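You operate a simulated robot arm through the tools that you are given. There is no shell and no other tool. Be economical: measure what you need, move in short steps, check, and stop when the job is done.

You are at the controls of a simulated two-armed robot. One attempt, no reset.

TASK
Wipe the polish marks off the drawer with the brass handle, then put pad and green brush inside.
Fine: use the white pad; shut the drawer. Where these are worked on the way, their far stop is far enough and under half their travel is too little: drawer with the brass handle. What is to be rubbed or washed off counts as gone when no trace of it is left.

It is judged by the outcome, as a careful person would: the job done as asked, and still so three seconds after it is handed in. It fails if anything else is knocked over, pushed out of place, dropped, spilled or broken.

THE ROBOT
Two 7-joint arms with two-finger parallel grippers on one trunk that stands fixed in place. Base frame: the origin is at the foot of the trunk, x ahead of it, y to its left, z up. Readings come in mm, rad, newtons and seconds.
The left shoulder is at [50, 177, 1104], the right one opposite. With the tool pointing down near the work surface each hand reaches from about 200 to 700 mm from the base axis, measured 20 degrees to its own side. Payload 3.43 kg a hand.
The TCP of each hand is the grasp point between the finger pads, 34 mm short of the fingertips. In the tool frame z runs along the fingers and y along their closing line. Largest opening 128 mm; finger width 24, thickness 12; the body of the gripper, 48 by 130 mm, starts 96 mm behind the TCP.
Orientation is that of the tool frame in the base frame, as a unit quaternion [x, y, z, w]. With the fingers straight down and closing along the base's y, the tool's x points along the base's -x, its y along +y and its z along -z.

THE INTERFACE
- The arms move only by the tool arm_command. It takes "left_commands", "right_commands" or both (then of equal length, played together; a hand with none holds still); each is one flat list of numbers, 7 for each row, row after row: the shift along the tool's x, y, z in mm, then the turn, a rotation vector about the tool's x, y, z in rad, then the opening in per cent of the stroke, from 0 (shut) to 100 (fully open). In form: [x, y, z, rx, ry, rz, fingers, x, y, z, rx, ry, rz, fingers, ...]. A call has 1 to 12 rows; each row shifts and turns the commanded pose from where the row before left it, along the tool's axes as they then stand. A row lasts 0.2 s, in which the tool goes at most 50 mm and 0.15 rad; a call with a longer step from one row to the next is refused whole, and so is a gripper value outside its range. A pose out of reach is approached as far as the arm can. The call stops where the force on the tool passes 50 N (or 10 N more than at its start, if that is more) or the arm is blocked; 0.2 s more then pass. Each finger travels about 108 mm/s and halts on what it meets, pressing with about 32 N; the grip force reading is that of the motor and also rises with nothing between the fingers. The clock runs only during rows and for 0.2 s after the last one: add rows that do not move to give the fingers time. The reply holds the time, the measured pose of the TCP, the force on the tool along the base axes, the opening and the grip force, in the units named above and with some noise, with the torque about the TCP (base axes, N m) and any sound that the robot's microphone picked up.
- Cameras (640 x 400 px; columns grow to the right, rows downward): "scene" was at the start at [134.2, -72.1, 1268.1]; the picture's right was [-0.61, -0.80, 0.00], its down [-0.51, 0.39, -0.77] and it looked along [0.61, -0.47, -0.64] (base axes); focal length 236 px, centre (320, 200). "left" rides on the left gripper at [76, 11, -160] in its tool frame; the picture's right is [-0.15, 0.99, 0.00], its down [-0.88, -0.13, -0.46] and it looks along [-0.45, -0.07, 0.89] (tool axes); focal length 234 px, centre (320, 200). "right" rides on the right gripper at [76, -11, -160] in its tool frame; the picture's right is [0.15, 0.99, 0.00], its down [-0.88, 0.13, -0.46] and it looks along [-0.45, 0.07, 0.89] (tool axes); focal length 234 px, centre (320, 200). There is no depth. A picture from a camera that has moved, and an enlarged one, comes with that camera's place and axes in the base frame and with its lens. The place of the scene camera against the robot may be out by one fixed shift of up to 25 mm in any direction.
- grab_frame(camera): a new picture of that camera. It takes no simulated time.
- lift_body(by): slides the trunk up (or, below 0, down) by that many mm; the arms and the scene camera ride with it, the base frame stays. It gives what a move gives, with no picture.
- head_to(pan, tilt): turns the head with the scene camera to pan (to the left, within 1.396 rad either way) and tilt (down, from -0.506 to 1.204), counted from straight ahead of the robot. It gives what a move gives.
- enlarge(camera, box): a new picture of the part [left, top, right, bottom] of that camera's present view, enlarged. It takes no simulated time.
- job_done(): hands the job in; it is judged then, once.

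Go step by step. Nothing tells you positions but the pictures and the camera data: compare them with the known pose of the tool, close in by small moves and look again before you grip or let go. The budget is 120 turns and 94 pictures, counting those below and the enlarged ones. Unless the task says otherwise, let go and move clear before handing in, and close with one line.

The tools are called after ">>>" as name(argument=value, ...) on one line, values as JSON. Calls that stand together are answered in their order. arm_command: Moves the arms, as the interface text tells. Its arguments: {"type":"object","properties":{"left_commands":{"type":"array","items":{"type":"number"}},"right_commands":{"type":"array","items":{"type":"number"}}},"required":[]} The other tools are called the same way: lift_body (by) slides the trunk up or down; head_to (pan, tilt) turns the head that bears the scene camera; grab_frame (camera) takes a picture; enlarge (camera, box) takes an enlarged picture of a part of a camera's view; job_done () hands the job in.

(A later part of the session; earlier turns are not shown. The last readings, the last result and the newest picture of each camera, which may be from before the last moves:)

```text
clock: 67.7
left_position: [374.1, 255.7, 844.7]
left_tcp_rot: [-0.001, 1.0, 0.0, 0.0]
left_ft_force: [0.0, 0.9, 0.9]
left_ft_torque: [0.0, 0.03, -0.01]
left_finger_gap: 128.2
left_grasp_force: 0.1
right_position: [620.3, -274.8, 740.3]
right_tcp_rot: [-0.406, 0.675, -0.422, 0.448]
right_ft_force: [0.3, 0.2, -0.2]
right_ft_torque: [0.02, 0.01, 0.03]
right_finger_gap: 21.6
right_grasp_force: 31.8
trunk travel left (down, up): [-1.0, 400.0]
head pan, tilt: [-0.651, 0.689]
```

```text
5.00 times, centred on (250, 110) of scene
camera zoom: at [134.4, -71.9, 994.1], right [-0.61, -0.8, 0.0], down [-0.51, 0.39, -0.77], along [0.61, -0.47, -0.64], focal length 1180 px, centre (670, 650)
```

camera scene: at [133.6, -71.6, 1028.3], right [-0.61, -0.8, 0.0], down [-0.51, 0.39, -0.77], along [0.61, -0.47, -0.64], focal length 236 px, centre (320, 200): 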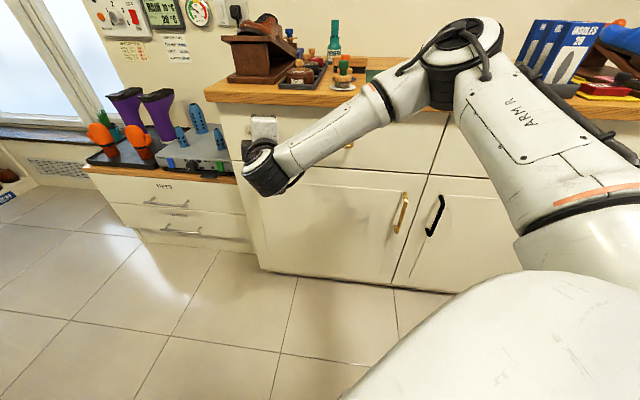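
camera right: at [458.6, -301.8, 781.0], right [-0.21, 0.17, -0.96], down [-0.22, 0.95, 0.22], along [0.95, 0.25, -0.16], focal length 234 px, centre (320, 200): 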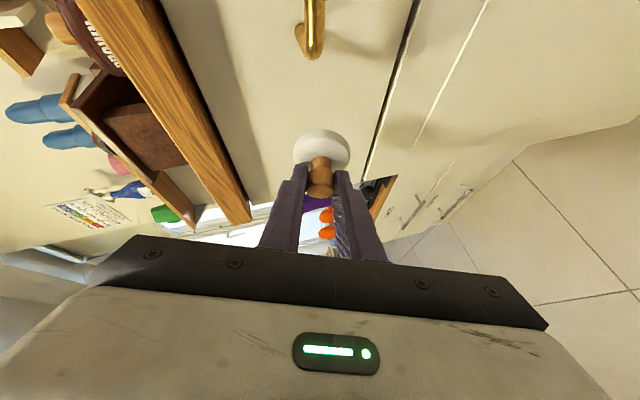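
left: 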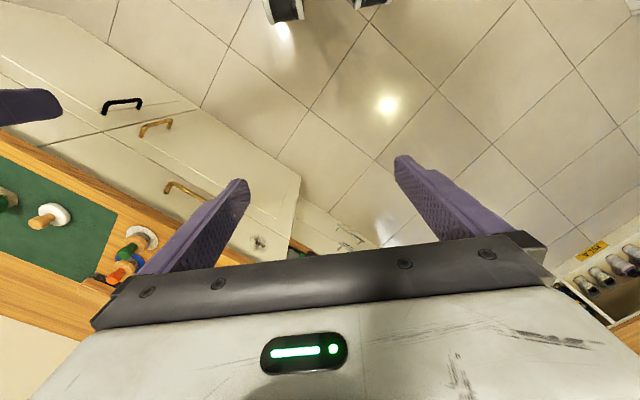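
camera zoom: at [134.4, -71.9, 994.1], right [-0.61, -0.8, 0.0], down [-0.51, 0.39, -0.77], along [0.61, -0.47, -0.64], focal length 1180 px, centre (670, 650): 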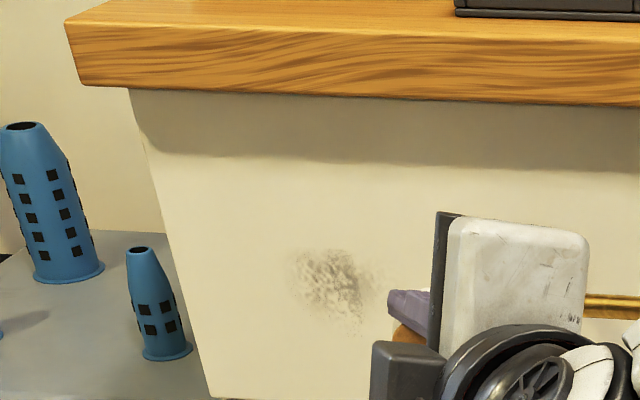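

The remaining trace is lower than where the pad was scrubbing, by about 13 mm. I scrub lower.

>>> arm_command(right_commands=[-4.6, 1.5, 30.2, 0, 0, 0, 0, -4.6, 1.5, 31, 0, 0, 0, 0, -11.8, 1.4, 7.4, 0, 0, 0, 0, -11.8, 1.4, 7.4, 0, 0, 0, 0, 2.6, 9.4, 2.4, 0, 0, 0, 0, 11.8, -1.4, -7.4, 0, 0, 0, 0, 11.8, -1.4, -7.4, 0, 0, 0, 0, 2.6, 9.4, 2.4, 0, 0, 0, 0, -11.8, 1.4, 7.4, 0, 0, 0, 0, -11.8, 1.4, 7.4, 0, 0, 0, 0])

>>> arm_command(right_commands=[-2.6, -9.4, -2.4, 0, 0, 0, 0, 11.8, -1.4, -7.4, 0, 0, 0, 0, 11.8, -1.4, -7.4, 0, 0, 0, 0, -11.8, 1.4, 7.4, 0, 0, 0, 0, -11.8, 1.4, 7.4, 0, 0, 0, 0, -2.6, -9.4, -2.4, 0, 0, 0, 0, 11.8, -1.4, -7.4, 0, 0, 0, 0, 11.8, -1.4, -7.4, 0, 0, 0, 0, -11.8, 1.4, 7.4, 0, 0, 0, 0, -11.8, 1.4, 7.4, 0, 0, 0, 0, -2.6, -9.4, -2.4, 0, 0, 0, 0, 11.8, -1.4, -7.4, 0, 0, 0, 0])

>>> arm_command(right_commands=[0, 0, -45, 0, 0, 0, 0, 30, 0, -30, 0, 0, 0, 0])

>>> enlarge(camera="scene", box=[200, 70, 300, 150])

```text
clock: 69.9
left_position: [375.1, 255.6, 845.1]
left_tcp_rot: [-0.001, 1.0, -0.001, 0.001]
left_ft_force: [0.3, -0.3, -0.1]
left_ft_torque: [0.03, -0.04, 0.0]
left_finger_gap: 128.1
left_grasp_force: 0.1
right_position: [698.6, -256.6, 714.2]
right_tcp_rot: [-0.409, 0.675, -0.421, 0.447]
right_ft_force: [-25.8, 10.0, -0.7]
right_ft_torque: [0.02, 0.0, -0.36]
right_finger_gap: 21.6
right_grasp_force: 31.8
right hand out of reach, approached as far as the arm can: row 8
trunk travel left (down, up): [-1.0, 400.0]
head pan, tilt: [-0.651, 0.689]
```

```text
clock: 72.5
left_position: [374.6, 255.7, 843.2]
left_tcp_rot: [-0.001, 1.0, 0.0, 0.001]
left_ft_force: [-0.7, 0.9, -0.1]
left_ft_torque: [0.02, 0.01, 0.03]
left_finger_gap: 128.0
left_grasp_force: 0.0
right_position: [693.3, -264.1, 748.4]
right_tcp_rot: [-0.409, 0.672, -0.422, 0.45]
right_ft_force: [-5.9, 15.3, 1.5]
right_ft_torque: [-0.09, -0.06, 0.53]
right_finger_gap: 21.8
right_grasp_force: 32.1
trunk travel left (down, up): [-1.0, 400.0]
head pan, tilt: [-0.651, 0.689]
```

```text
clock: 73.1
left_position: [374.9, 254.8, 844.6]
left_tcp_rot: [-0.002, 1.0, -0.002, 0.0]
left_ft_force: [0.2, -0.1, -0.4]
left_ft_torque: [0.01, 0.03, 0.0]
left_finger_gap: 128.2
left_grasp_force: 0.1
right_position: [612.5, -280.4, 758.2]
right_tcp_rot: [-0.405, 0.675, -0.423, 0.448]
right_ft_force: [0.4, 0.1, -1.1]
right_ft_torque: [-0.02, -0.01, 0.03]
right_finger_gap: 22.0
right_grasp_force: 31.8
trunk travel left (down, up): [-1.0, 400.0]
head pan, tilt: [-0.651, 0.689]
```

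```text
5.00 times, centred on (250, 110) of scene
camera zoom: at [134.4, -71.9, 994.1], right [-0.61, -0.8, 0.0], down [-0.51, 0.39, -0.77], along [0.61, -0.47, -0.64], focal length 1180 px, centre (670, 650)
```

zoom: 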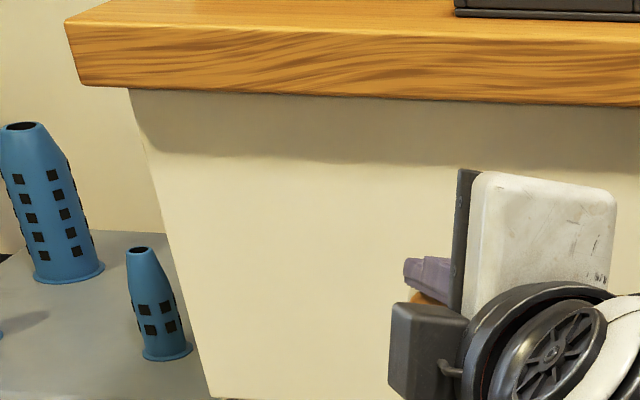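

The smudge is gone from this view. Next the drawer must be opened; I'll use the left hand for that, so the right hand with the pad withdraws up and to the right.

>>> arm_command(right_commands=[0, 0, -45, 0, 0, 0, 0, -11.7, -42, -11, 0, 0, 0, 0, -11.7, -42, -11, 0, 0, 0, 0, -11.7, -42, -11, 0, 0, 0, 0, -11.7, -42, -11, 0, 0, 0, 0, 35, -4, -21, 0, 0, 0, 0, 35, -4, -21, 0, 0, 0, 0, 35, -4, -21, 0, 0, 0, 0, 35, -4, -21, 0, 0, 0, 0, 35, -4, -21, 0, 0, 0, 0, 35, -4, -21, 0, 0, 0, 0])

>>> enlarge(camera="scene", box=[190, 60, 390, 185])

```text
clock: 75.5
left_position: [375.8, 255.3, 844.4]
left_tcp_rot: [-0.001, 1.0, -0.001, 0.0]
left_ft_force: [0.3, 1.0, 0.1]
left_ft_torque: [-0.01, 0.0, -0.03]
left_finger_gap: 127.9
left_grasp_force: 0.1
right_position: [410.9, -441.9, 931.6]
right_tcp_rot: [-0.407, 0.674, -0.422, 0.45]
right_ft_force: [-0.5, -0.3, 0.4]
right_ft_torque: [-0.01, 0.05, -0.01]
right_finger_gap: 22.0
right_grasp_force: 32.3
right hand out of reach, approached as far as the arm can: row 11
trunk travel left (down, up): [-1.0, 400.0]
head pan, tilt: [-0.651, 0.689]
```

```text
3.20 times, centred on (290, 122) of scene
camera zoom: at [134.2, -71.8, 994.1], right [-0.61, -0.8, 0.0], down [-0.51, 0.39, -0.77], along [0.61, -0.47, -0.64], focal length 756 px, centre (416, 448)
```

zoom: 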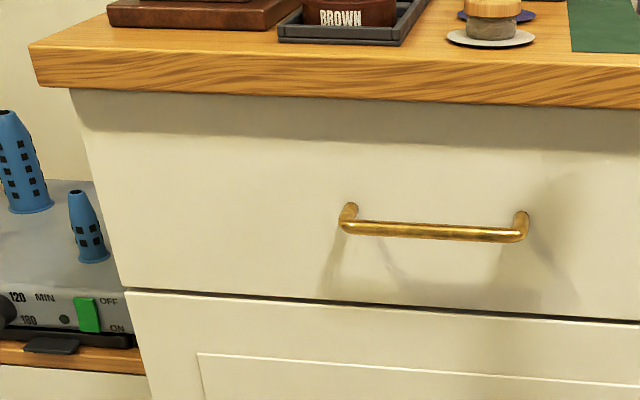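

The drawer front is spotless and shut. Now the left hand moves in front of the handle and turns to point at it with fingers opening vertically.

>>> arm_command(left_commands=[-9.5, -43, 5, 0, 0, 0, 100, -9.5, -43, 5, 0, 0, 0, 100, -9.5, -43, 5, 0, 0, 0, 100, -9.5, -43, 5, 0, 0, 0, 100, -9.5, -43, 5, 0, 0, 0, 100, -9.5, -43, 5, 0, 0, 0, 100, -9.5, -43, 5, 0, 0, 0, 100, -9.5, -43, 5, 0, 0, 0, 100, -9.5, -43, 5, 0, 0, 0, 100])

>>> arm_command(left_commands=[0, 0, 0, 0.1236, -0.0511, -0.0511, 60, 0, 0, 0, 0.1236, -0.0511, -0.0511, 60, 0, 0, 0, 0.1236, -0.0511, -0.0511, 60, 0, 0, 0, 0.1236, -0.0511, -0.0511, 60, 0, 0, 0, 0.1236, -0.0511, -0.0511, 60, 0, 0, 0, 0.1236, -0.0511, -0.0511, 60, 0, 0, 0, 0.1236, -0.0511, -0.0511, 60, 0, 0, 0, 0.1236, -0.0511, -0.0511, 60, 0, 0, 0, 0.1236, -0.0511, -0.0511, 60, 0, 0, 0, 0.1236, -0.0511, -0.0511, 60, 0, 0, 0, 0.1236, -0.0511, -0.0511, 60, 0, 0, 0, 0.1236, -0.0511, -0.0511, 60])

>>> grab_frame(camera="left")

>>> grab_frame(camera="scene")

```text
clock: 77.5
left_position: [477.3, -112.6, 803.0]
left_tcp_rot: [-0.022, 1.0, -0.009, -0.003]
left_ft_force: [0.3, 0.9, 0.2]
left_ft_torque: [-0.05, 0.04, -0.01]
left_finger_gap: 128.3
left_grasp_force: 0.1
right_position: [410.8, -441.7, 932.3]
right_tcp_rot: [-0.408, 0.674, -0.422, 0.449]
right_ft_force: [0.0, 0.4, -0.4]
right_ft_torque: [-0.01, 0.03, -0.02]
right_finger_gap: 21.6
right_grasp_force: 31.6
trunk travel left (down, up): [-1.0, 400.0]
head pan, tilt: [-0.651, 0.689]
```

```text
clock: 80.1
left_position: [460.7, -130.8, 799.9]
left_tcp_rot: [-0.248, 0.721, -0.597, 0.248]
left_ft_force: [0.1, -0.4, 0.5]
left_ft_torque: [-0.02, -0.02, 0.02]
left_finger_gap: 77.0
left_grasp_force: 0.0
left hand out of reach, approached as far as the arm can: row 12
right_position: [410.1, -441.5, 932.3]
right_tcp_rot: [-0.406, 0.674, -0.423, 0.449]
right_ft_force: [-0.5, 0.6, -1.1]
right_ft_torque: [-0.01, 0.01, 0.03]
right_finger_gap: 21.7
right_grasp_force: 32.2
trunk travel left (down, up): [-1.0, 400.0]
head pan, tilt: [-0.651, 0.689]
```

```text
28 pictures are left
camera left: at [298.6, -61.0, 810.9], right [0.05, 0.26, -0.97], down [0.38, 0.89, 0.26], along [0.93, -0.37, -0.05], focal length 234 px, centre (320, 200)
```

left: 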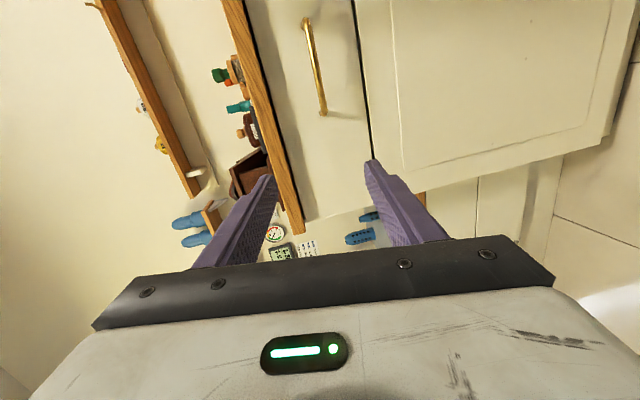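

```text
27 pictures are left
camera scene: at [134.2, -72.1, 994.1], right [-0.61, -0.8, 0.0], down [-0.51, 0.39, -0.77], along [0.61, -0.47, -0.64], focal length 236 px, centre (320, 200)
```

scene: 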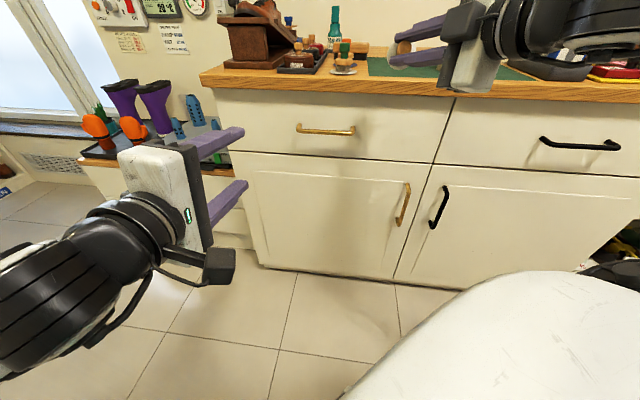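

The left hand points at the drawer; handle mid is at about (582,-410,740). I move the left hand to a standoff in front of it.

>>> arm_command(left_commands=[20, 3.2, 40, 0, 0, 0, 60, 20, 3.2, 40, 0, 0, 0, 60, 20, 3.2, 40, 0, 0, 0, 60, 20, 3.2, 40, 0, 0, 0, 60, 20, 3.2, 40, 0, 0, 0, 60])

>>> grab_frame(camera="left")

```text
clock: 81.3
left_position: [534.5, -172.9, 738.9]
left_tcp_rot: [-0.247, 0.722, -0.597, 0.247]
left_ft_force: [0.2, 0.8, 0.1]
left_ft_torque: [-0.01, 0.01, 0.01]
left_finger_gap: 76.5
left_grasp_force: 0.0
left hand out of reach, approached as far as the arm can: row 1, 2, 3, 4, 5
right_position: [410.1, -441.8, 931.7]
right_tcp_rot: [-0.406, 0.674, -0.423, 0.449]
right_ft_force: [-0.5, -0.3, -1.1]
right_ft_torque: [0.01, 0.01, 0.01]
right_finger_gap: 21.6
right_grasp_force: 31.5
trunk travel left (down, up): [-1.0, 400.0]
head pan, tilt: [-0.651, 0.689]
```

```text
26 pictures are left
camera left: at [372.0, -102.3, 749.9], right [0.05, 0.26, -0.96], down [0.38, 0.89, 0.26], along [0.93, -0.37, -0.05], focal length 234 px, centre (320, 200)
```

left: 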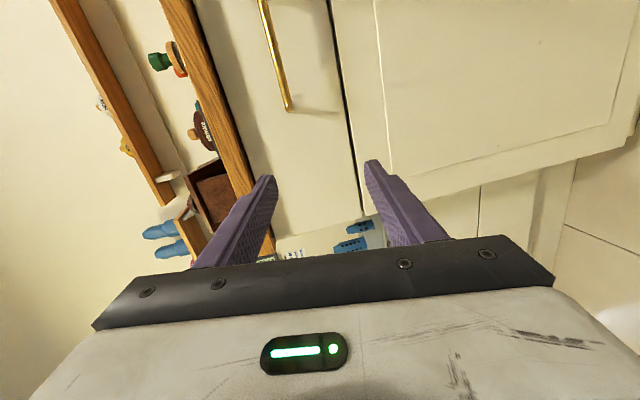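

The left arm is near its inward limit; I test whether it can still get to the handle's left end.

>>> arm_command(left_commands=[12, -5, 38, 0, 0, 0, 60, 12, -5, 38, 0, 0, 0, 60, 12, -5, 38, 0, 0, 0, 60, 12, -5, 38, 0, 0, 0, 60])

```text
clock: 82.4
left_position: [605.0, -243.2, 543.8]
left_tcp_rot: [-0.316, 0.758, -0.534, 0.2]
left_ft_force: [-0.5, -0.2, -0.3]
left_ft_torque: [0.01, -0.02, -0.01]
left_finger_gap: 76.9
left_grasp_force: 0.0
left hand out of reach, approached as far as the arm can: row 1, 2, 4
right_position: [409.9, -441.7, 932.0]
right_tcp_rot: [-0.405, 0.674, -0.423, 0.45]
right_ft_force: [-0.3, -0.1, -0.8]
right_ft_torque: [0.0, 0.01, 0.03]
right_finger_gap: 21.6
right_grasp_force: 31.7
trunk travel left (down, up): [-1.0, 400.0]
head pan, tilt: [-0.651, 0.689]
stopped in row 4 (left hand): the arm was blocked; the commanded pose is now the measured one
```

The left arm cannot reach it, so I bring it home. The right hand will set the pad down on the mat, then open the drawer itself; I rotate the right hand back to pointing down meanwhile.

>>> arm_command(left_commands=[-9, -5.4, -43, 0, 0, 0, 60, -9, -5.4, -43, 0, 0, 0, 60, -9, -5.4, -43, 0, 0, 0, 60, -9, -5.4, -43, 0, 0, 0, 60, -9, -5.4, -43, 0, 0, 0, 60, -9, -5.4, -43, 0, 0, 0, 60])

>>> lift_body(by=250)

>>> arm_command(right_commands=[0, 0, 0, -0.013, 0.082, 0.1199, 0, 0, 0, 0, -0.013, 0.082, 0.1199, 0, 0, 0, 0, -0.013, 0.082, 0.1199, 0, 0, 0, 0, -0.013, 0.082, 0.1199, 0, 0, 0, 0, -0.013, 0.082, 0.1199, 0, 0, 0, 0, -0.013, 0.082, 0.1199, 0, 0, 0, 0, -0.013, 0.082, 0.1199, 0, 0, 0, 0, -0.013, 0.082, 0.1199, 0, 0, 0, 0, -0.013, 0.082, 0.1199, 0, 0, 0, 0, -0.013, 0.082, 0.1199, 0, 0, 0, 0, -0.013, 0.082, 0.1199, 0, 0, 0, 0, -0.013, 0.082, 0.1199, 0])

>>> grab_frame(camera="right")

```text
clock: 83.8
left_position: [485.9, -38.1, 665.9]
left_tcp_rot: [-0.316, 0.757, -0.537, 0.199]
left_ft_force: [0.7, -0.7, 0.1]
left_ft_torque: [-0.04, 0.0, 0.02]
left_finger_gap: 76.8
left_grasp_force: 0.0
right_position: [410.5, -443.2, 932.1]
right_tcp_rot: [-0.405, 0.674, -0.423, 0.449]
right_ft_force: [0.5, 0.2, 0.4]
right_ft_torque: [0.04, 0.0, 0.0]
right_finger_gap: 21.8
right_grasp_force: 31.9
trunk travel left (down, up): [-1.0, 400.0]
head pan, tilt: [-0.651, 0.689]
```

```text
clock: 86.4
left_position: [486.5, -38.4, 916.0]
left_tcp_rot: [-0.315, 0.757, -0.536, 0.198]
left_ft_force: [0.5, 0.3, -0.5]
left_ft_torque: [0.05, -0.02, -0.02]
left_finger_gap: 76.6
left_grasp_force: 0.1
right_position: [410.9, -441.6, 1182.7]
right_tcp_rot: [-0.406, 0.674, -0.423, 0.449]
right_ft_force: [0.8, 0.4, -0.7]
right_ft_torque: [0.01, 0.04, -0.02]
right_finger_gap: 21.8
right_grasp_force: 32.1
trunk travel left (down, up): [-251.0, 150.0]
head pan, tilt: [-0.651, 0.689]
```

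```text
clock: 89.0
left_position: [485.3, -38.6, 914.7]
left_tcp_rot: [-0.315, 0.757, -0.537, 0.198]
left_ft_force: [0.6, 0.3, 1.4]
left_ft_torque: [0.02, 0.02, 0.0]
left_finger_gap: 76.9
left_grasp_force: 0.1
right_position: [410.5, -441.6, 1182.5]
right_tcp_rot: [0.318, 0.911, -0.116, 0.236]
right_ft_force: [-1.3, 0.1, -0.3]
right_ft_torque: [0.0, 0.0, 0.0]
right_finger_gap: 21.7
right_grasp_force: 31.8
trunk travel left (down, up): [-251.0, 150.0]
head pan, tilt: [-0.651, 0.689]
```

```text
25 pictures are left
camera right: at [294.2, -352.8, 1280.9], right [0.53, 0.84, -0.14], down [0.53, -0.2, 0.83], along [0.67, -0.51, -0.54], focal length 234 px, centre (320, 200)
```

right: 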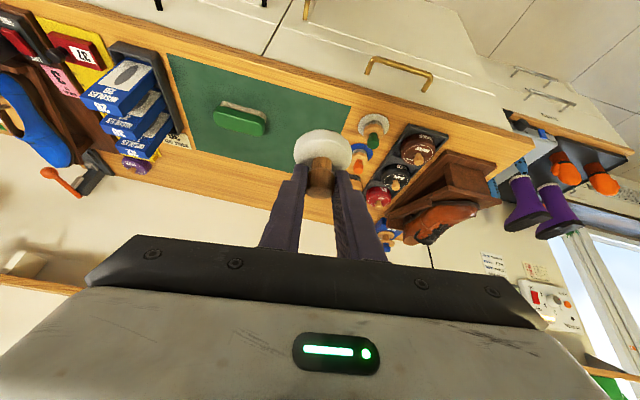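

The pad hangs face-down again. I finish the rotation and descend over the front of the mat.

>>> arm_command(right_commands=[0, 0, 0, -0.013, 0.082, 0.1199, 0, -5.8, -4.6, 48.5, 0, 0, 0, 0, -5.8, -4.6, 48.5, 0, 0, 0, 0, -5.8, -4.6, 48.5, 0, 0, 0, 0, -5.8, -4.6, 48.5, 0, 0, 0, 0, -5.8, -4.6, 48.5, 0, 0, 0, 0, -5.8, -4.6, 48.5, 0, 0, 0, 0, 0, 0, 0, 0, 0, 0, 0])

>>> enlarge(camera="scene", box=[330, 110, 490, 210])

```text
clock: 90.8
left_position: [486.3, -37.7, 915.1]
left_tcp_rot: [-0.315, 0.757, -0.536, 0.2]
left_ft_force: [-0.3, 0.5, -1.5]
left_ft_torque: [-0.01, 0.0, 0.0]
left_finger_gap: 76.6
left_grasp_force: 0.0
right_position: [503.9, -573.0, 932.9]
right_tcp_rot: [0.374, 0.9, -0.084, 0.208]
right_ft_force: [0.1, -0.1, 0.1]
right_ft_torque: [-0.03, -0.01, -0.02]
right_finger_gap: 22.2
right_grasp_force: 32.2
trunk travel left (down, up): [-251.0, 150.0]
head pan, tilt: [-0.651, 0.689]
```

```text
4.00 times, centred on (410, 160) of scene
camera zoom: at [134.4, -72.1, 1244.1], right [-0.61, -0.8, 0.0], down [-0.51, 0.39, -0.77], along [0.61, -0.47, -0.64], focal length 944 px, centre (-40, 360)
```

zoom: 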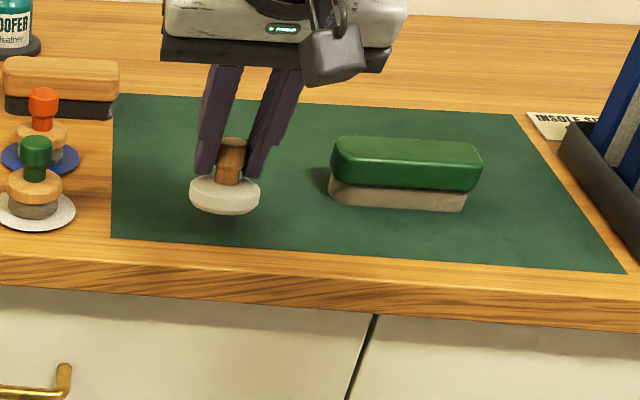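

The pad is level, about 15–20 mm above the mat. I lower gently.

>>> arm_command(right_commands=[2.6, 0, 5.4, 0, 0, 0, 0, 2.6, 0, 5.4, 0, 0, 0, 0, 1.3, 0, 2.7, 0, 0, 0, 0])

```text
clock: 91.6
left_position: [485.6, -38.0, 915.1]
left_tcp_rot: [-0.315, 0.757, -0.537, 0.2]
left_ft_force: [0.5, -0.5, 0.5]
left_ft_torque: [0.0, 0.01, 0.01]
left_finger_gap: 76.9
left_grasp_force: 0.1
right_position: [503.0, -573.4, 919.9]
right_tcp_rot: [0.375, 0.9, -0.083, 0.207]
right_ft_force: [0.2, 0.5, -0.2]
right_ft_torque: [0.0, 0.03, 0.04]
right_finger_gap: 21.9
right_grasp_force: 31.8
trunk travel left (down, up): [-251.0, 150.0]
head pan, tilt: [-0.651, 0.689]
```

>>> arm_command(right_commands=[1.3, 0, 2.7, 0, 0, 0, 0, 1.3, 0, 2.7, 0, 0, 0, 0])

```text
clock: 92.2
left_position: [485.8, -39.3, 915.5]
left_tcp_rot: [-0.314, 0.757, -0.537, 0.199]
left_ft_force: [0.2, -0.2, 0.1]
left_ft_torque: [0.0, -0.03, 0.0]
left_finger_gap: 76.8
left_grasp_force: 0.1
right_position: [503.8, -572.8, 913.3]
right_tcp_rot: [0.374, 0.9, -0.084, 0.208]
right_ft_force: [-0.6, 0.0, 1.4]
right_ft_torque: [-0.04, -0.05, 0.0]
right_finger_gap: 22.0
right_grasp_force: 32.1
trunk travel left (down, up): [-251.0, 150.0]
head pan, tilt: [-0.651, 0.689]
```

Light contact. I settle 2 mm more, release, and retreat along the same path.

>>> arm_command(right_commands=[0.9, 0, 1.8, 0, 0, 0, 0, 0, 0, 0, 0, 0, 0, 30, 0, 0, 0, 0, 0, 0, 40, 0, 0, -20, 0, 0, 0, 40, 5.8, 4.6, -48, 0, 0, 0, 50, 5.8, 4.6, -48, 0, 0, 0, 50, 5.8, 4.6, -48, 0, 0, 0, 50, 5.8, 4.6, -48, 0, 0, 0, 50, 5.8, 4.6, -48, 0, 0, 0, 50, 5.8, 4.6, -48, 0, 0, 0, 50])

>>> arm_command(right_commands=[0, 0, 0, 0.013, -0.082, -0.1199, 50, 0, 0, 0, 0.013, -0.082, -0.1199, 50, 0, 0, 0, 0.013, -0.082, -0.1199, 50, 0, 0, 0, 0.013, -0.082, -0.1199, 50, 0, 0, 0, 0.013, -0.082, -0.1199, 50, 0, 0, 0, 0.013, -0.082, -0.1199, 50, 0, 0, 0, 0.013, -0.082, -0.1199, 50, 0, 0, 0, 0.013, -0.082, -0.1199, 50, 0, 0, 0, 0.013, -0.082, -0.1199, 50, 0, 0, 0, 0.013, -0.082, -0.1199, 50, 0, 0, 0, 0.013, -0.082, -0.1199, 50, 0, 0, 0, 0.013, -0.082, -0.1199, 50])

>>> lift_body(by=-250)

>>> grab_frame(camera="scene")

```text
clock: 94.4
left_position: [485.7, -39.2, 915.6]
left_tcp_rot: [-0.314, 0.757, -0.538, 0.199]
left_ft_force: [0.1, 0.7, 0.2]
left_ft_torque: [0.02, 0.04, 0.05]
left_finger_gap: 76.9
left_grasp_force: 0.1
right_position: [405.5, -437.1, 1175.2]
right_tcp_rot: [0.375, 0.9, -0.084, 0.208]
right_ft_force: [-0.6, 0.2, 0.8]
right_ft_torque: [0.02, 0.0, 0.01]
right_finger_gap: 64.1
right_grasp_force: 0.1
trunk travel left (down, up): [-251.0, 150.0]
head pan, tilt: [-0.651, 0.689]
```

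```text
clock: 97.0
left_position: [486.7, -37.2, 915.3]
left_tcp_rot: [-0.315, 0.757, -0.536, 0.199]
left_ft_force: [-0.5, -0.1, 0.5]
left_ft_torque: [-0.01, -0.05, 0.0]
left_finger_gap: 76.7
left_grasp_force: 0.1
right_position: [407.0, -437.5, 1172.8]
right_tcp_rot: [-0.351, 0.717, -0.408, 0.443]
right_ft_force: [-0.8, -0.1, 0.0]
right_ft_torque: [-0.05, 0.04, 0.04]
right_finger_gap: 64.1
right_grasp_force: 0.0
trunk travel left (down, up): [-251.0, 150.0]
head pan, tilt: [-0.651, 0.689]
```

```text
clock: 99.5
left_position: [485.2, -38.9, 665.3]
left_tcp_rot: [-0.315, 0.757, -0.537, 0.199]
left_ft_force: [0.6, 0.1, 0.6]
left_ft_torque: [-0.02, -0.02, 0.01]
left_finger_gap: 76.9
left_grasp_force: 0.1
right_position: [405.8, -437.7, 924.0]
right_tcp_rot: [-0.35, 0.717, -0.407, 0.443]
right_ft_force: [0.9, -0.4, 0.3]
right_ft_torque: [-0.02, 0.03, 0.01]
right_finger_gap: 64.0
right_grasp_force: 0.0
trunk travel left (down, up): [-1.0, 400.0]
head pan, tilt: [-0.651, 0.689]
```

```text
23 pictures are left
camera scene: at [134.2, -72.0, 994.2], right [-0.61, -0.8, 0.0], down [-0.51, 0.39, -0.77], along [0.61, -0.47, -0.64], focal length 236 px, centre (320, 200)
```

scene: 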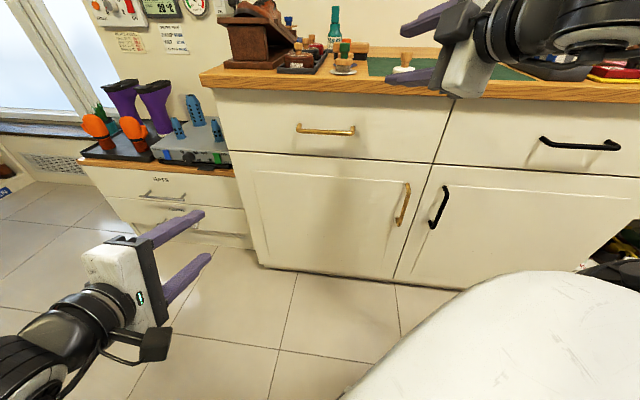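

The pad stands on the mat and the drawer is shut. I move the left hand further out of the way and bring the right hand to a standoff before the handle.

>>> arm_command(left_commands=[0, 0, -45, 0, 0, 0, 60, 0, 0, -45, 0, 0, 0, 60, 0, 0, -45, 0, 0, 0, 60, 0, 0, -45, 0, 0, 0, 60, 0, 0, 0, 0, 0, 0, 60, 0, 0, 0, 0, 0, 0, 60], right_commands=[0, 0, 0, 0.013, -0.082, -0.1199, 60, -10.6, 34, 28.4, 0, 0, 0, 60, -10.6, 34, 28.4, 0, 0, 0, 60, -10.6, 34, 28.4, 0, 0, 0, 60, -10.6, 34, 28.4, 0, 0, 0, 60, -10.6, 34, 28.4, 0, 0, 0, 60])

>>> grab_frame(camera="right")

```text
clock: 100.9
left_position: [425.4, 84.4, 719.4]
left_tcp_rot: [-0.315, 0.757, -0.536, 0.198]
left_ft_force: [-0.1, -0.6, -0.3]
left_ft_torque: [0.02, 0.0, 0.01]
left_finger_gap: 76.8
left_grasp_force: 0.1
left hand out of reach, approached as far as the arm can: row 3, 4
right_position: [501.3, -377.9, 780.8]
right_tcp_rot: [-0.405, 0.674, -0.424, 0.449]
right_ft_force: [-0.6, -0.3, 0.5]
right_ft_torque: [0.0, 0.02, 0.01]
right_finger_gap: 76.8
right_grasp_force: 0.0
right hand out of reach, approached as far as the arm can: row 6
trunk travel left (down, up): [-1.0, 400.0]
head pan, tilt: [-0.651, 0.689]
```

```text
22 pictures are left
camera right: at [330.8, -419.3, 809.0], right [-0.2, 0.17, -0.96], down [-0.22, 0.95, 0.22], along [0.95, 0.25, -0.15], focal length 234 px, centre (320, 200)
```

right: 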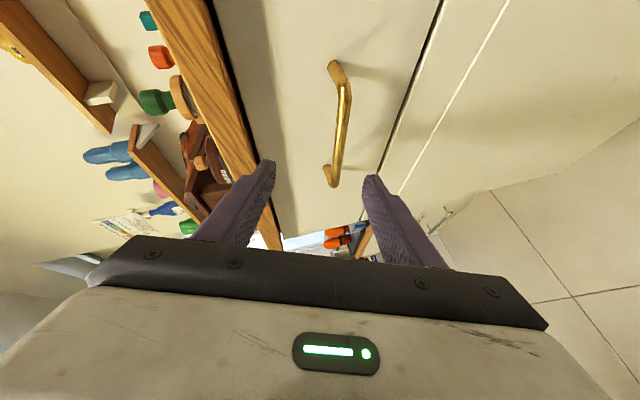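

The handle lies between the open fingers' line. I close in on it.

>>> arm_command(right_commands=[15, 10, 10, 0, 0, 0, 60, 14, 8, 16, 0, 0, 0, 60, 0, 0, 16, 0, 0, 0, 60, 0, 0, 0, 0, 0, 0, 60])

>>> grab_frame(camera="right")

```text
clock: 101.9
left_position: [425.7, 84.9, 718.7]
left_tcp_rot: [-0.314, 0.757, -0.538, 0.198]
left_ft_force: [0.4, 0.5, 0.6]
left_ft_torque: [-0.03, -0.02, -0.02]
left_finger_gap: 76.8
left_grasp_force: 0.1
right_position: [523.6, -395.1, 772.1]
right_tcp_rot: [-0.408, 0.675, -0.422, 0.448]
right_ft_force: [0.3, -0.3, 0.5]
right_ft_torque: [0.01, 0.0, -0.03]
right_finger_gap: 76.6
right_grasp_force: 0.0
right hand out of reach, approached as far as the arm can: row 1, 2
trunk travel left (down, up): [-1.0, 400.0]
head pan, tilt: [-0.651, 0.689]
```

```text
21 pictures are left
camera right: at [353.1, -435.5, 800.7], right [-0.21, 0.17, -0.96], down [-0.22, 0.95, 0.22], along [0.95, 0.26, -0.16], focal length 234 px, centre (320, 200)
```

right: 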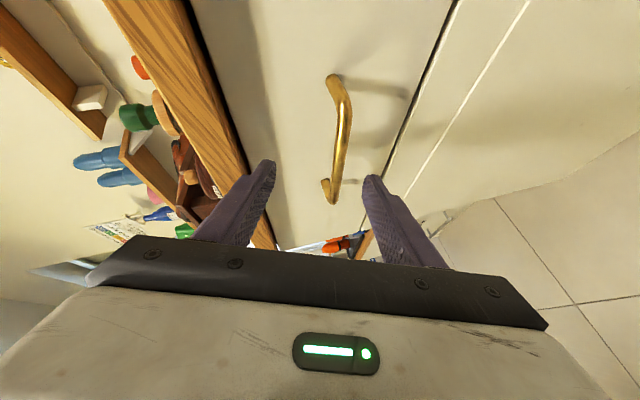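

The bar is between the fingers, slightly toward the lower one. I advance ~35 mm so it sits inside the fingers.

>>> arm_command(right_commands=[7.5, 4, 16.5, 0, 0, 0, 65, 7.5, 4, 16.5, 0, 0, 0, 65, 2, 2, 4, 0, 0, 0, 65])

>>> grab_frame(camera="right")

```text
clock: 102.8
left_position: [425.1, 85.4, 720.1]
left_tcp_rot: [-0.313, 0.757, -0.538, 0.2]
left_ft_force: [0.3, 1.1, 0.6]
left_ft_torque: [0.05, 0.0, 0.0]
left_finger_gap: 76.8
left_grasp_force: 0.0
right_position: [547.1, -414.5, 769.2]
right_tcp_rot: [-0.409, 0.674, -0.42, 0.45]
right_ft_force: [-36.4, 6.4, 2.6]
right_ft_torque: [-0.26, -1.4, -0.94]
right_finger_gap: 79.6
right_grasp_force: 0.1
right hand out of reach, approached as far as the arm can: row 1, 2
trunk travel left (down, up): [-1.0, 400.0]
head pan, tilt: [-0.651, 0.689]
stopped in row 3 (right hand): the force on the tool passed its limit at 56 N (the readings are from after the stop); the commanded pose is now the measured one
```

```text
20 pictures are left
camera right: at [376.7, -456.9, 797.3], right [-0.21, 0.18, -0.96], down [-0.22, 0.95, 0.22], along [0.95, 0.26, -0.16], focal length 234 px, centre (320, 200)
```

right: 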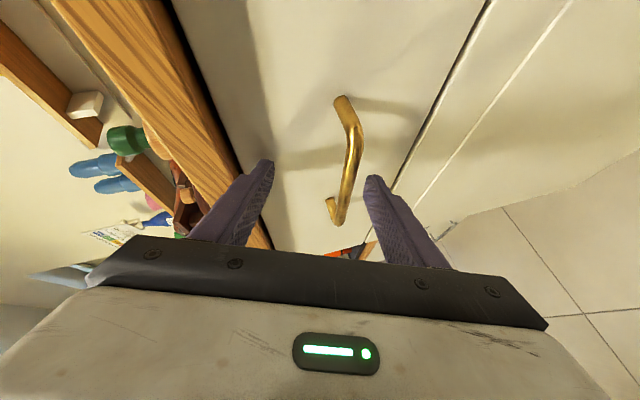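

The fingertips touch the drawer front, so the depth is right. I back off 3 mm and close on the bar.

>>> arm_command(right_commands=[0, 0, -4, 0, 0, 0, 55, 0, 0, 0, 0, 0, 0, 25, 0, 0, 0, 0, 0, 0, 0, 0, 0, 0, 0, 0, 0, 0, 0, 0, 0, 0, 0, 0, 0])

>>> grab_frame(camera="right")

```text
clock: 103.6
left_position: [427.0, 84.5, 718.5]
left_tcp_rot: [-0.315, 0.757, -0.537, 0.199]
left_ft_force: [-0.2, 0.8, -0.3]
left_ft_torque: [-0.04, -0.01, 0.02]
left_finger_gap: 76.9
left_grasp_force: 0.1
right_position: [541.0, -408.1, 749.1]
right_tcp_rot: [-0.42, 0.686, -0.401, 0.439]
right_ft_force: [3.3, 1.9, -7.4]
right_ft_torque: [-0.61, 0.84, 0.41]
right_finger_gap: 13.4
right_grasp_force: 31.9
trunk travel left (down, up): [-1.0, 400.0]
head pan, tilt: [-0.651, 0.689]
stopped in row 4 (right hand): the force on the tool passed its limit at 55 N (the readings are from after the stop); the commanded pose is now the measured one
```

```text
19 pictures are left
camera right: at [374.0, -453.3, 784.4], right [-0.26, 0.18, -0.95], down [-0.23, 0.94, 0.25], along [0.94, 0.28, -0.2], focal length 234 px, centre (320, 200)
```

right: 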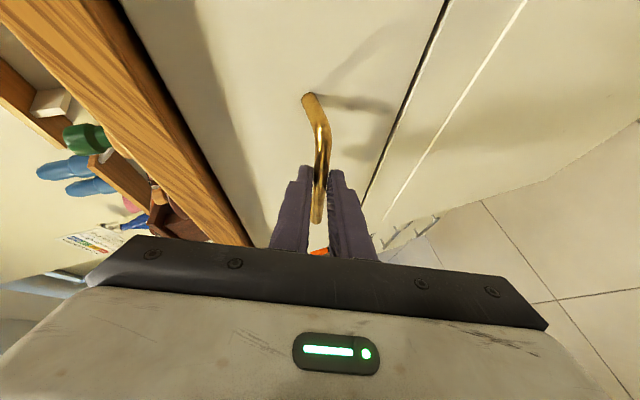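

The bar is gripped (13 mm). I pull the drawer straight out.

>>> arm_command(right_commands=[-9.4, 7.8, -15.8, 0, 0, 0, 0, -9.4, 7.8, -15.8, 0, 0, 0, 0, -9.4, 7.8, -15.8, 0, 0, 0, 0, -9.4, 7.8, -15.8, 0, 0, 0, 0, -9.4, 7.8, -15.8, 0, 0, 0, 0, -9.4, 7.8, -15.8, 0, 0, 0, 0])

>>> grab_frame(camera="right")

```text
clock: 105.0
left_position: [426.7, 82.5, 719.6]
left_tcp_rot: [-0.315, 0.758, -0.536, 0.198]
left_ft_force: [0.2, -0.3, 0.1]
left_ft_torque: [0.01, -0.01, 0.02]
left_finger_gap: 76.8
left_grasp_force: 0.1
right_position: [491.0, -349.5, 749.1]
right_tcp_rot: [-0.415, 0.692, -0.401, 0.433]
right_ft_force: [-20.2, -20.5, -18.0]
right_ft_torque: [-0.76, 1.32, -0.43]
right_finger_gap: 13.3
right_grasp_force: 44.9
right hand out of reach, approached as far as the arm can: row 4, 5, 6
trunk travel left (down, up): [-1.0, 400.0]
head pan, tilt: [-0.651, 0.689]
```

```text
18 pictures are left
camera right: at [322.0, -391.7, 787.5], right [-0.27, 0.19, -0.94], down [-0.21, 0.94, 0.25], along [0.94, 0.26, -0.21], focal length 234 px, centre (320, 200)
```

right: 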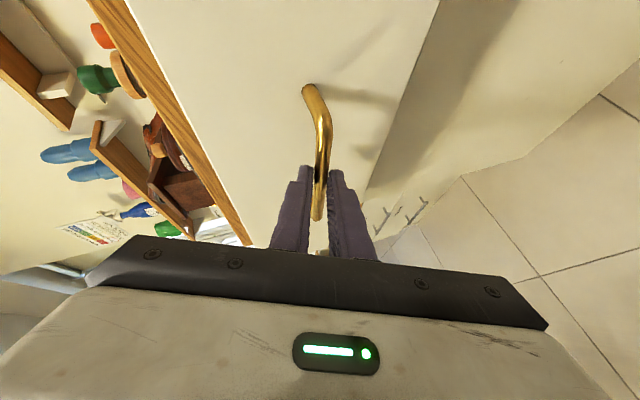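

The drawer is out ~77 mm and this hand pose is at its limit. I release, back off, and will pull the rest from behind the front panel with fingers pointing down.

>>> arm_command(right_commands=[0, 0, 0, 0, 0, 0, 45, 0, 0, 0, 0, 0, 0, 45, 6, 0, -15, 0, 0, 0, 45, 6, 0, -15, 0, 0, 0, 45, 6, 0, -15, 0, 0, 0, 45, 6, 0, -15, 0, 0, 0, 45])

>>> grab_frame(camera="right")

```text
clock: 106.4
left_position: [428.1, 86.1, 719.1]
left_tcp_rot: [-0.314, 0.757, -0.538, 0.198]
left_ft_force: [0.3, -0.1, -0.2]
left_ft_torque: [0.02, -0.01, 0.01]
left_finger_gap: 76.9
left_grasp_force: 0.1
right_position: [484.2, -367.3, 762.8]
right_tcp_rot: [-0.418, 0.684, -0.404, 0.44]
right_ft_force: [1.0, -0.1, 0.2]
right_ft_torque: [0.0, 0.01, 0.01]
right_finger_gap: 57.5
right_grasp_force: 0.0
right hand out of reach, approached as far as the arm can: row 3, 4, 5, 6
trunk travel left (down, up): [-1.0, 400.0]
head pan, tilt: [-0.651, 0.689]
```

```text
17 pictures are left
camera right: at [316.1, -411.2, 797.8], right [-0.25, 0.19, -0.95], down [-0.23, 0.94, 0.24], along [0.94, 0.28, -0.2], focal length 234 px, centre (320, 200)
```

right: 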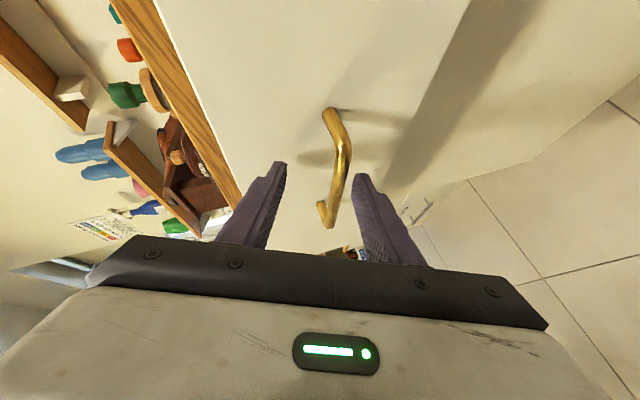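

The fingers still straddle the bar at the tips, so I slide off sideways to the right, then raise the trunk and turn the hand to point down.

>>> arm_command(right_commands=[25, -2, -18, 0, 0, 0, 45, 25, -2, -18, 0, 0, 0, 45, 25, -2, -18, 0, 0, 0, 45])

>>> lift_body(by=250)

>>> arm_command(right_commands=[0, 0, 0, -0.013, 0.082, 0.1199, 0, 0, 0, 0, -0.013, 0.082, 0.1199, 0, 0, 0, 0, -0.013, 0.082, 0.1199, 0, 0, 0, 0, -0.013, 0.082, 0.1199, 0, 0, 0, 0, -0.013, 0.082, 0.1199, 0, 0, 0, 0, -0.013, 0.082, 0.1199, 0, 0, 0, 0, -0.013, 0.082, 0.1199, 0, 0, 0, 0, -0.013, 0.082, 0.1199, 0, 0, 0, 0, -0.013, 0.082, 0.1199, 0, 0, 0, 0, -0.013, 0.082, 0.1199, 0, 0, 0, 0, -0.013, 0.082, 0.1199, 0, 0, 0, 0, -0.013, 0.082, 0.1199, 0])

>>> grab_frame(camera="scene")

```text
clock: 107.2
left_position: [426.4, 84.3, 718.2]
left_tcp_rot: [-0.314, 0.757, -0.537, 0.198]
left_ft_force: [0.5, -0.1, 0.4]
left_ft_torque: [-0.02, -0.01, 0.03]
left_finger_gap: 76.9
left_grasp_force: 0.0
right_position: [480.7, -377.4, 749.7]
right_tcp_rot: [-0.416, 0.687, -0.402, 0.44]
right_ft_force: [1.0, 0.1, -0.2]
right_ft_torque: [0.02, 0.01, -0.02]
right_finger_gap: 57.7
right_grasp_force: 0.0
right hand out of reach, approached as far as the arm can: row 1, 2, 3
trunk travel left (down, up): [-1.0, 400.0]
head pan, tilt: [-0.651, 0.689]
```

```text
clock: 109.8
left_position: [425.6, 83.7, 968.2]
left_tcp_rot: [-0.315, 0.758, -0.537, 0.197]
left_ft_force: [-0.4, 0.0, -0.4]
left_ft_torque: [0.01, 0.0, 0.0]
left_finger_gap: 76.8
left_grasp_force: 0.1
right_position: [480.2, -378.0, 1000.6]
right_tcp_rot: [-0.417, 0.687, -0.402, 0.44]
right_ft_force: [-0.2, -0.7, 0.5]
right_ft_torque: [0.03, 0.01, -0.01]
right_finger_gap: 57.6
right_grasp_force: 0.0
trunk travel left (down, up): [-251.0, 150.0]
head pan, tilt: [-0.651, 0.689]
```

```text
clock: 112.4
left_position: [426.9, 84.8, 967.6]
left_tcp_rot: [-0.315, 0.757, -0.537, 0.198]
left_ft_force: [-0.1, -0.4, 0.5]
left_ft_torque: [0.0, -0.01, 0.01]
left_finger_gap: 77.1
left_grasp_force: 0.1
right_position: [480.1, -377.6, 1000.6]
right_tcp_rot: [0.311, 0.92, -0.113, 0.211]
right_ft_force: [0.1, -0.4, 0.0]
right_ft_torque: [0.0, -0.01, -0.01]
right_finger_gap: 0.1
right_grasp_force: 32.0
trunk travel left (down, up): [-251.0, 150.0]
head pan, tilt: [-0.651, 0.689]
```

```text
16 pictures are left
camera scene: at [134.3, -72.1, 1244.1], right [-0.61, -0.8, 0.0], down [-0.51, 0.39, -0.77], along [0.61, -0.47, -0.64], focal length 236 px, centre (320, 200)
```

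scene: 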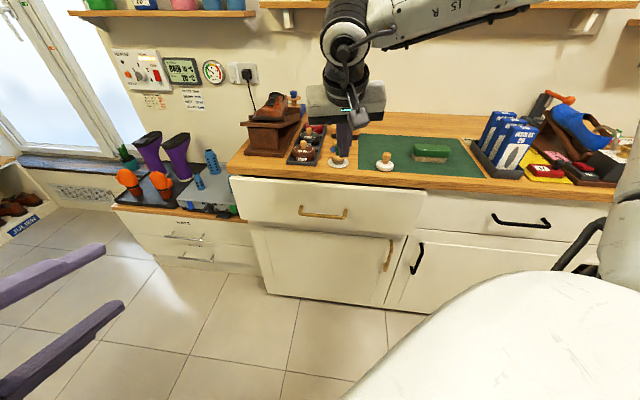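

The drawer is open a bit. I straighten the hand vertical and move it over the gap behind the drawer front to verify.

>>> arm_command(right_commands=[0, 0, 0, 0.02, 0.14, 0.04, 0, 0, 0, 0, 0.02, 0.14, 0.04, 0, 0, 0, 0, 0.02, 0.14, 0.03, 0, 0, 0, 0, 0, 0.04, 0, 0, -39, 14, 20, 0, 0, 0, 0, -39, 14, 20, 0, 0, 0, 0, 0, 0, 20, 0, 0, 0, 0])

>>> grab_frame(camera="right")

```text
clock: 114.0
left_position: [426.0, 83.0, 968.3]
left_tcp_rot: [-0.316, 0.757, -0.537, 0.197]
left_ft_force: [0.5, 0.1, 1.1]
left_ft_torque: [-0.01, -0.01, 0.02]
left_finger_gap: 76.8
left_grasp_force: 0.0
right_position: [550.7, -420.1, 939.4]
right_tcp_rot: [0.384, 0.922, -0.054, -0.008]
right_ft_force: [-0.5, -0.1, -0.2]
right_ft_torque: [0.02, 0.01, 0.01]
right_finger_gap: 0.2
right_grasp_force: 31.7
trunk travel left (down, up): [-251.0, 150.0]
head pan, tilt: [-0.651, 0.689]
```

```text
15 pictures are left
camera right: at [498.2, -358.8, 1096.6], right [0.6, 0.8, -0.11], down [0.74, -0.49, 0.46], along [0.32, -0.36, -0.88], focal length 234 px, centre (320, 200)
```

right: 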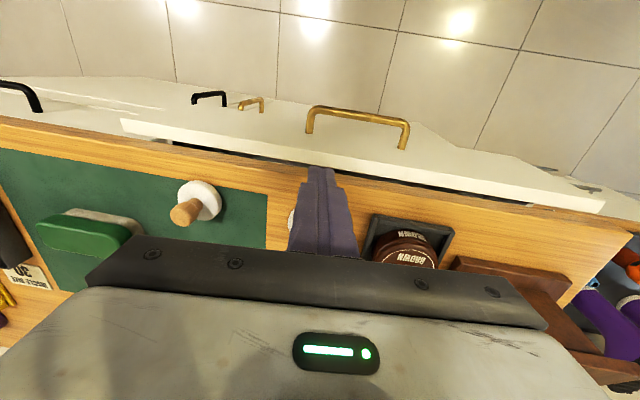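

The gap behind the front is too narrow (drawer is out ~55 mm). Instead I'll grip the bar from above with the fingers closing front-to-back: I roll the hand 90°, tilt slightly and move over the handle.

>>> arm_command(right_commands=[0, 0, 0, 0, 0, -0.143, 30, 0, 0, 0, 0, 0, -0.143, 30, 0, 0, 0, 0, 0, -0.143, 30, 0, 0, 0, 0, 0, -0.143, 30, 0, 0, 0, 0, 0, -0.143, 40, 0, 0, 0, 0, 0, -0.143, 40, 0, 0, 0, 0, 0, -0.143, 40, 0, 0, 0, 0, 0, -0.143, 40, 0, 0, 0, 0, 0, -0.143, 40, 0, 0, 0, 0, 0, -0.143, 40, 0, 0, 0, 0, 0, -0.143, 40, 0, 0, 0, 0, -0.105, 0, 40])

>>> arm_command(right_commands=[-13, 23, 0, 0.15, 0, 0, 40, -13, 23, 0, 0.15, 0, 0, 40, 0, 0, 40, 0, 0, 0, 40, 0, -10, 40, 0, 0, 0, 40])

>>> grab_frame(camera="right")

```text
clock: 116.6
left_position: [426.2, 84.3, 968.5]
left_tcp_rot: [-0.315, 0.757, -0.537, 0.198]
left_ft_force: [-0.5, 0.5, 0.1]
left_ft_torque: [0.0, 0.02, 0.02]
left_finger_gap: 76.9
left_grasp_force: 0.1
right_position: [420.1, -273.6, 923.5]
right_tcp_rot: [-0.381, 0.925, -0.015, 0.007]
right_ft_force: [-0.3, -0.4, 0.1]
right_ft_torque: [0.0, -0.02, 0.0]
right_finger_gap: 51.1
right_grasp_force: 0.0
right hand out of reach, approached as far as the arm can: row 7, 8, 9, 10, 11, 12
trunk travel left (down, up): [-251.0, 150.0]
head pan, tilt: [-0.651, 0.689]
```

```text
clock: 117.6
left_position: [426.5, 84.0, 968.0]
left_tcp_rot: [-0.314, 0.757, -0.538, 0.199]
left_ft_force: [-0.2, 0.0, -0.3]
left_ft_torque: [-0.01, 0.05, -0.03]
left_finger_gap: 76.8
left_grasp_force: 0.0
right_position: [431.0, -249.5, 846.4]
right_tcp_rot: [-0.377, 0.912, -0.15, 0.063]
right_ft_force: [-0.4, -0.2, -1.3]
right_ft_torque: [0.03, 0.01, -0.01]
right_finger_gap: 51.2
right_grasp_force: 0.0
trunk travel left (down, up): [-251.0, 150.0]
head pan, tilt: [-0.651, 0.689]
```

```text
14 pictures are left
camera right: at [348.0, -274.4, 1000.0], right [-0.76, 0.56, -0.32], down [0.43, 0.81, 0.39], along [0.48, 0.16, -0.86], focal length 234 px, centre (320, 200)
```

right: 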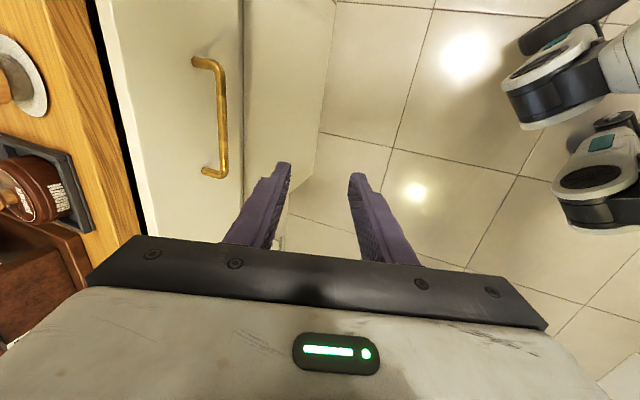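

The hand is rolled, but drifted back; the bar is at about n=-650. I test advancing toward it at this roll.

>>> arm_command(right_commands=[0, -38, 12, 0, 0, 0, 55, 0, -38, 12, 0, 0, 0, 55, 0, -38, 12, 0, 0, 0, 55, 0, 0, 0, 0, 0, 0, 55])

```text
clock: 118.6
left_position: [426.8, 85.3, 968.8]
left_tcp_rot: [-0.314, 0.757, -0.537, 0.199]
left_ft_force: [0.4, 0.1, 0.3]
left_ft_torque: [-0.01, 0.03, 0.0]
left_finger_gap: 76.7
left_grasp_force: 0.1
right_position: [509.1, -326.5, 849.4]
right_tcp_rot: [-0.378, 0.912, -0.149, 0.062]
right_ft_force: [0.3, 0.1, 0.0]
right_ft_torque: [-0.02, 0.02, -0.01]
right_finger_gap: 70.4
right_grasp_force: 0.0
right hand out of reach, approached as far as the arm can: row 3
trunk travel left (down, up): [-251.0, 150.0]
head pan, tilt: [-0.651, 0.689]
```

Partial progress (n≈-591). I tilt the hand further forward to gain reach.

>>> arm_command(right_commands=[0, 0, 0, 0.15, 0, 0, 55, 0, 0, 0, 0.15, 0, 0, 55, 0, 0, 0, 0.15, 0, 0, 55, 0, 0, 0, 0.1, 0, 0, 55, 0, -16, 16, 0, 0, 0, 55, 0, -16, 16, 0, 0, 0, 55])

>>> lift_body(by=-60)

>>> grab_frame(camera="right")

```text
clock: 120.0
left_position: [425.8, 84.5, 968.6]
left_tcp_rot: [-0.315, 0.758, -0.536, 0.199]
left_ft_force: [-0.6, 0.4, -1.2]
left_ft_torque: [0.01, 0.02, -0.01]
left_finger_gap: 76.6
left_grasp_force: 0.1
right_position: [540.9, -359.9, 853.7]
right_tcp_rot: [-0.346, 0.836, -0.394, 0.162]
right_ft_force: [-0.3, -0.1, -0.3]
right_ft_torque: [0.01, -0.03, 0.0]
right_finger_gap: 70.4
right_grasp_force: 0.0
trunk travel left (down, up): [-251.0, 150.0]
head pan, tilt: [-0.651, 0.689]
```

```text
clock: 121.0
left_position: [426.9, 84.9, 909.2]
left_tcp_rot: [-0.315, 0.757, -0.537, 0.199]
left_ft_force: [-0.3, -0.2, 0.0]
left_ft_torque: [0.03, -0.01, -0.02]
left_finger_gap: 76.8
left_grasp_force: 0.0
right_position: [540.9, -361.0, 794.1]
right_tcp_rot: [-0.345, 0.837, -0.392, 0.162]
right_ft_force: [0.2, 0.1, -0.3]
right_ft_torque: [-0.04, -0.04, 0.02]
right_finger_gap: 70.6
right_grasp_force: 0.0
trunk travel left (down, up): [-191.0, 210.0]
head pan, tilt: [-0.651, 0.689]
```

```text
13 pictures are left
camera right: at [404.8, -331.0, 903.1], right [-0.55, 0.34, -0.76], down [0.32, 0.93, 0.19], along [0.77, -0.14, -0.62], focal length 234 px, centre (320, 200)
```

right: 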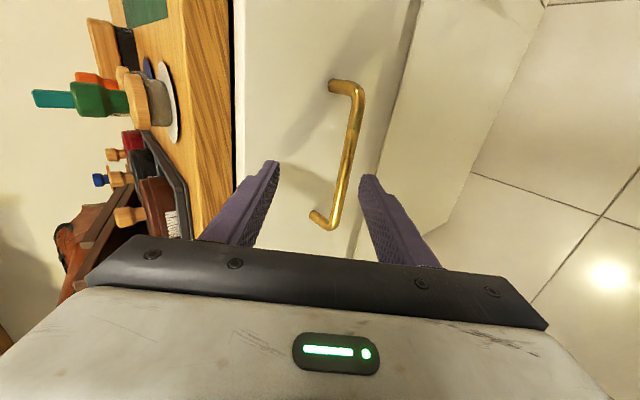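

Within reach now, with the bar between the finger lines. I shift to center on the bar, narrow the opening and approach partway.

>>> arm_command(right_commands=[0, 13, 4, 0, 0, 0, 40, 0, 12, 4, 0, 0, 0, 40, 0, 0, 6, 0, 0, 0, 40])

>>> grab_frame(camera="right")

```text
clock: 121.8
left_position: [425.9, 84.6, 907.8]
left_tcp_rot: [-0.315, 0.757, -0.537, 0.198]
left_ft_force: [-0.5, -0.3, -0.1]
left_ft_torque: [0.02, -0.04, 0.01]
left_finger_gap: 76.9
left_grasp_force: 0.0
right_position: [537.1, -355.8, 763.8]
right_tcp_rot: [-0.345, 0.837, -0.393, 0.162]
right_ft_force: [-0.1, 0.2, 0.1]
right_ft_torque: [-0.03, 0.02, 0.0]
right_finger_gap: 51.4
right_grasp_force: 0.0
trunk travel left (down, up): [-191.0, 210.0]
head pan, tilt: [-0.651, 0.689]
```

```text
12 pictures are left
camera right: at [401.0, -326.9, 874.8], right [-0.55, 0.34, -0.76], down [0.32, 0.93, 0.19], along [0.77, -0.14, -0.62], focal length 234 px, centre (320, 200)
```

right: 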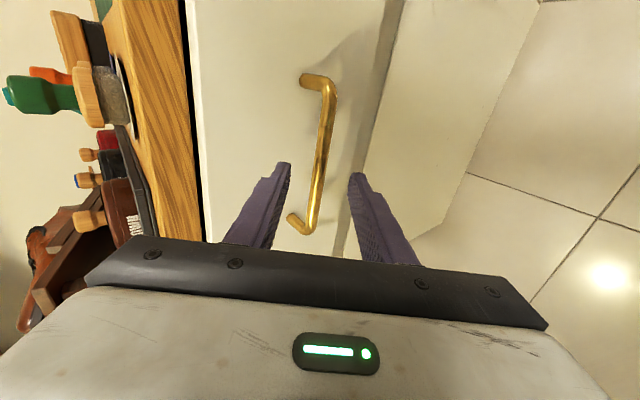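

The bar is centered between the fingers. I advance and close.

>>> arm_command(right_commands=[0, 0, 8, 0, 0, 0, 38, 0, 0, 8, 0, 0, 0, 38, 0, 0, 0, 0, 0, 0, 15, 0, 0, 0, 0, 0, 0, 0, 0, 0, 0, 0, 0, 0, 0])

```text
clock: 123.0
left_position: [425.2, 85.5, 909.1]
left_tcp_rot: [-0.315, 0.757, -0.537, 0.199]
left_ft_force: [-0.2, -0.2, 0.3]
left_ft_torque: [0.01, 0.01, -0.01]
left_finger_gap: 76.6
left_grasp_force: 0.0
right_position: [545.8, -365.2, 755.5]
right_tcp_rot: [-0.345, 0.836, -0.394, 0.164]
right_ft_force: [0.6, -0.5, 4.1]
right_ft_torque: [-0.07, -0.15, -0.4]
right_finger_gap: 11.7
right_grasp_force: 45.2
trunk travel left (down, up): [-191.0, 210.0]
head pan, tilt: [-0.651, 0.689]
```

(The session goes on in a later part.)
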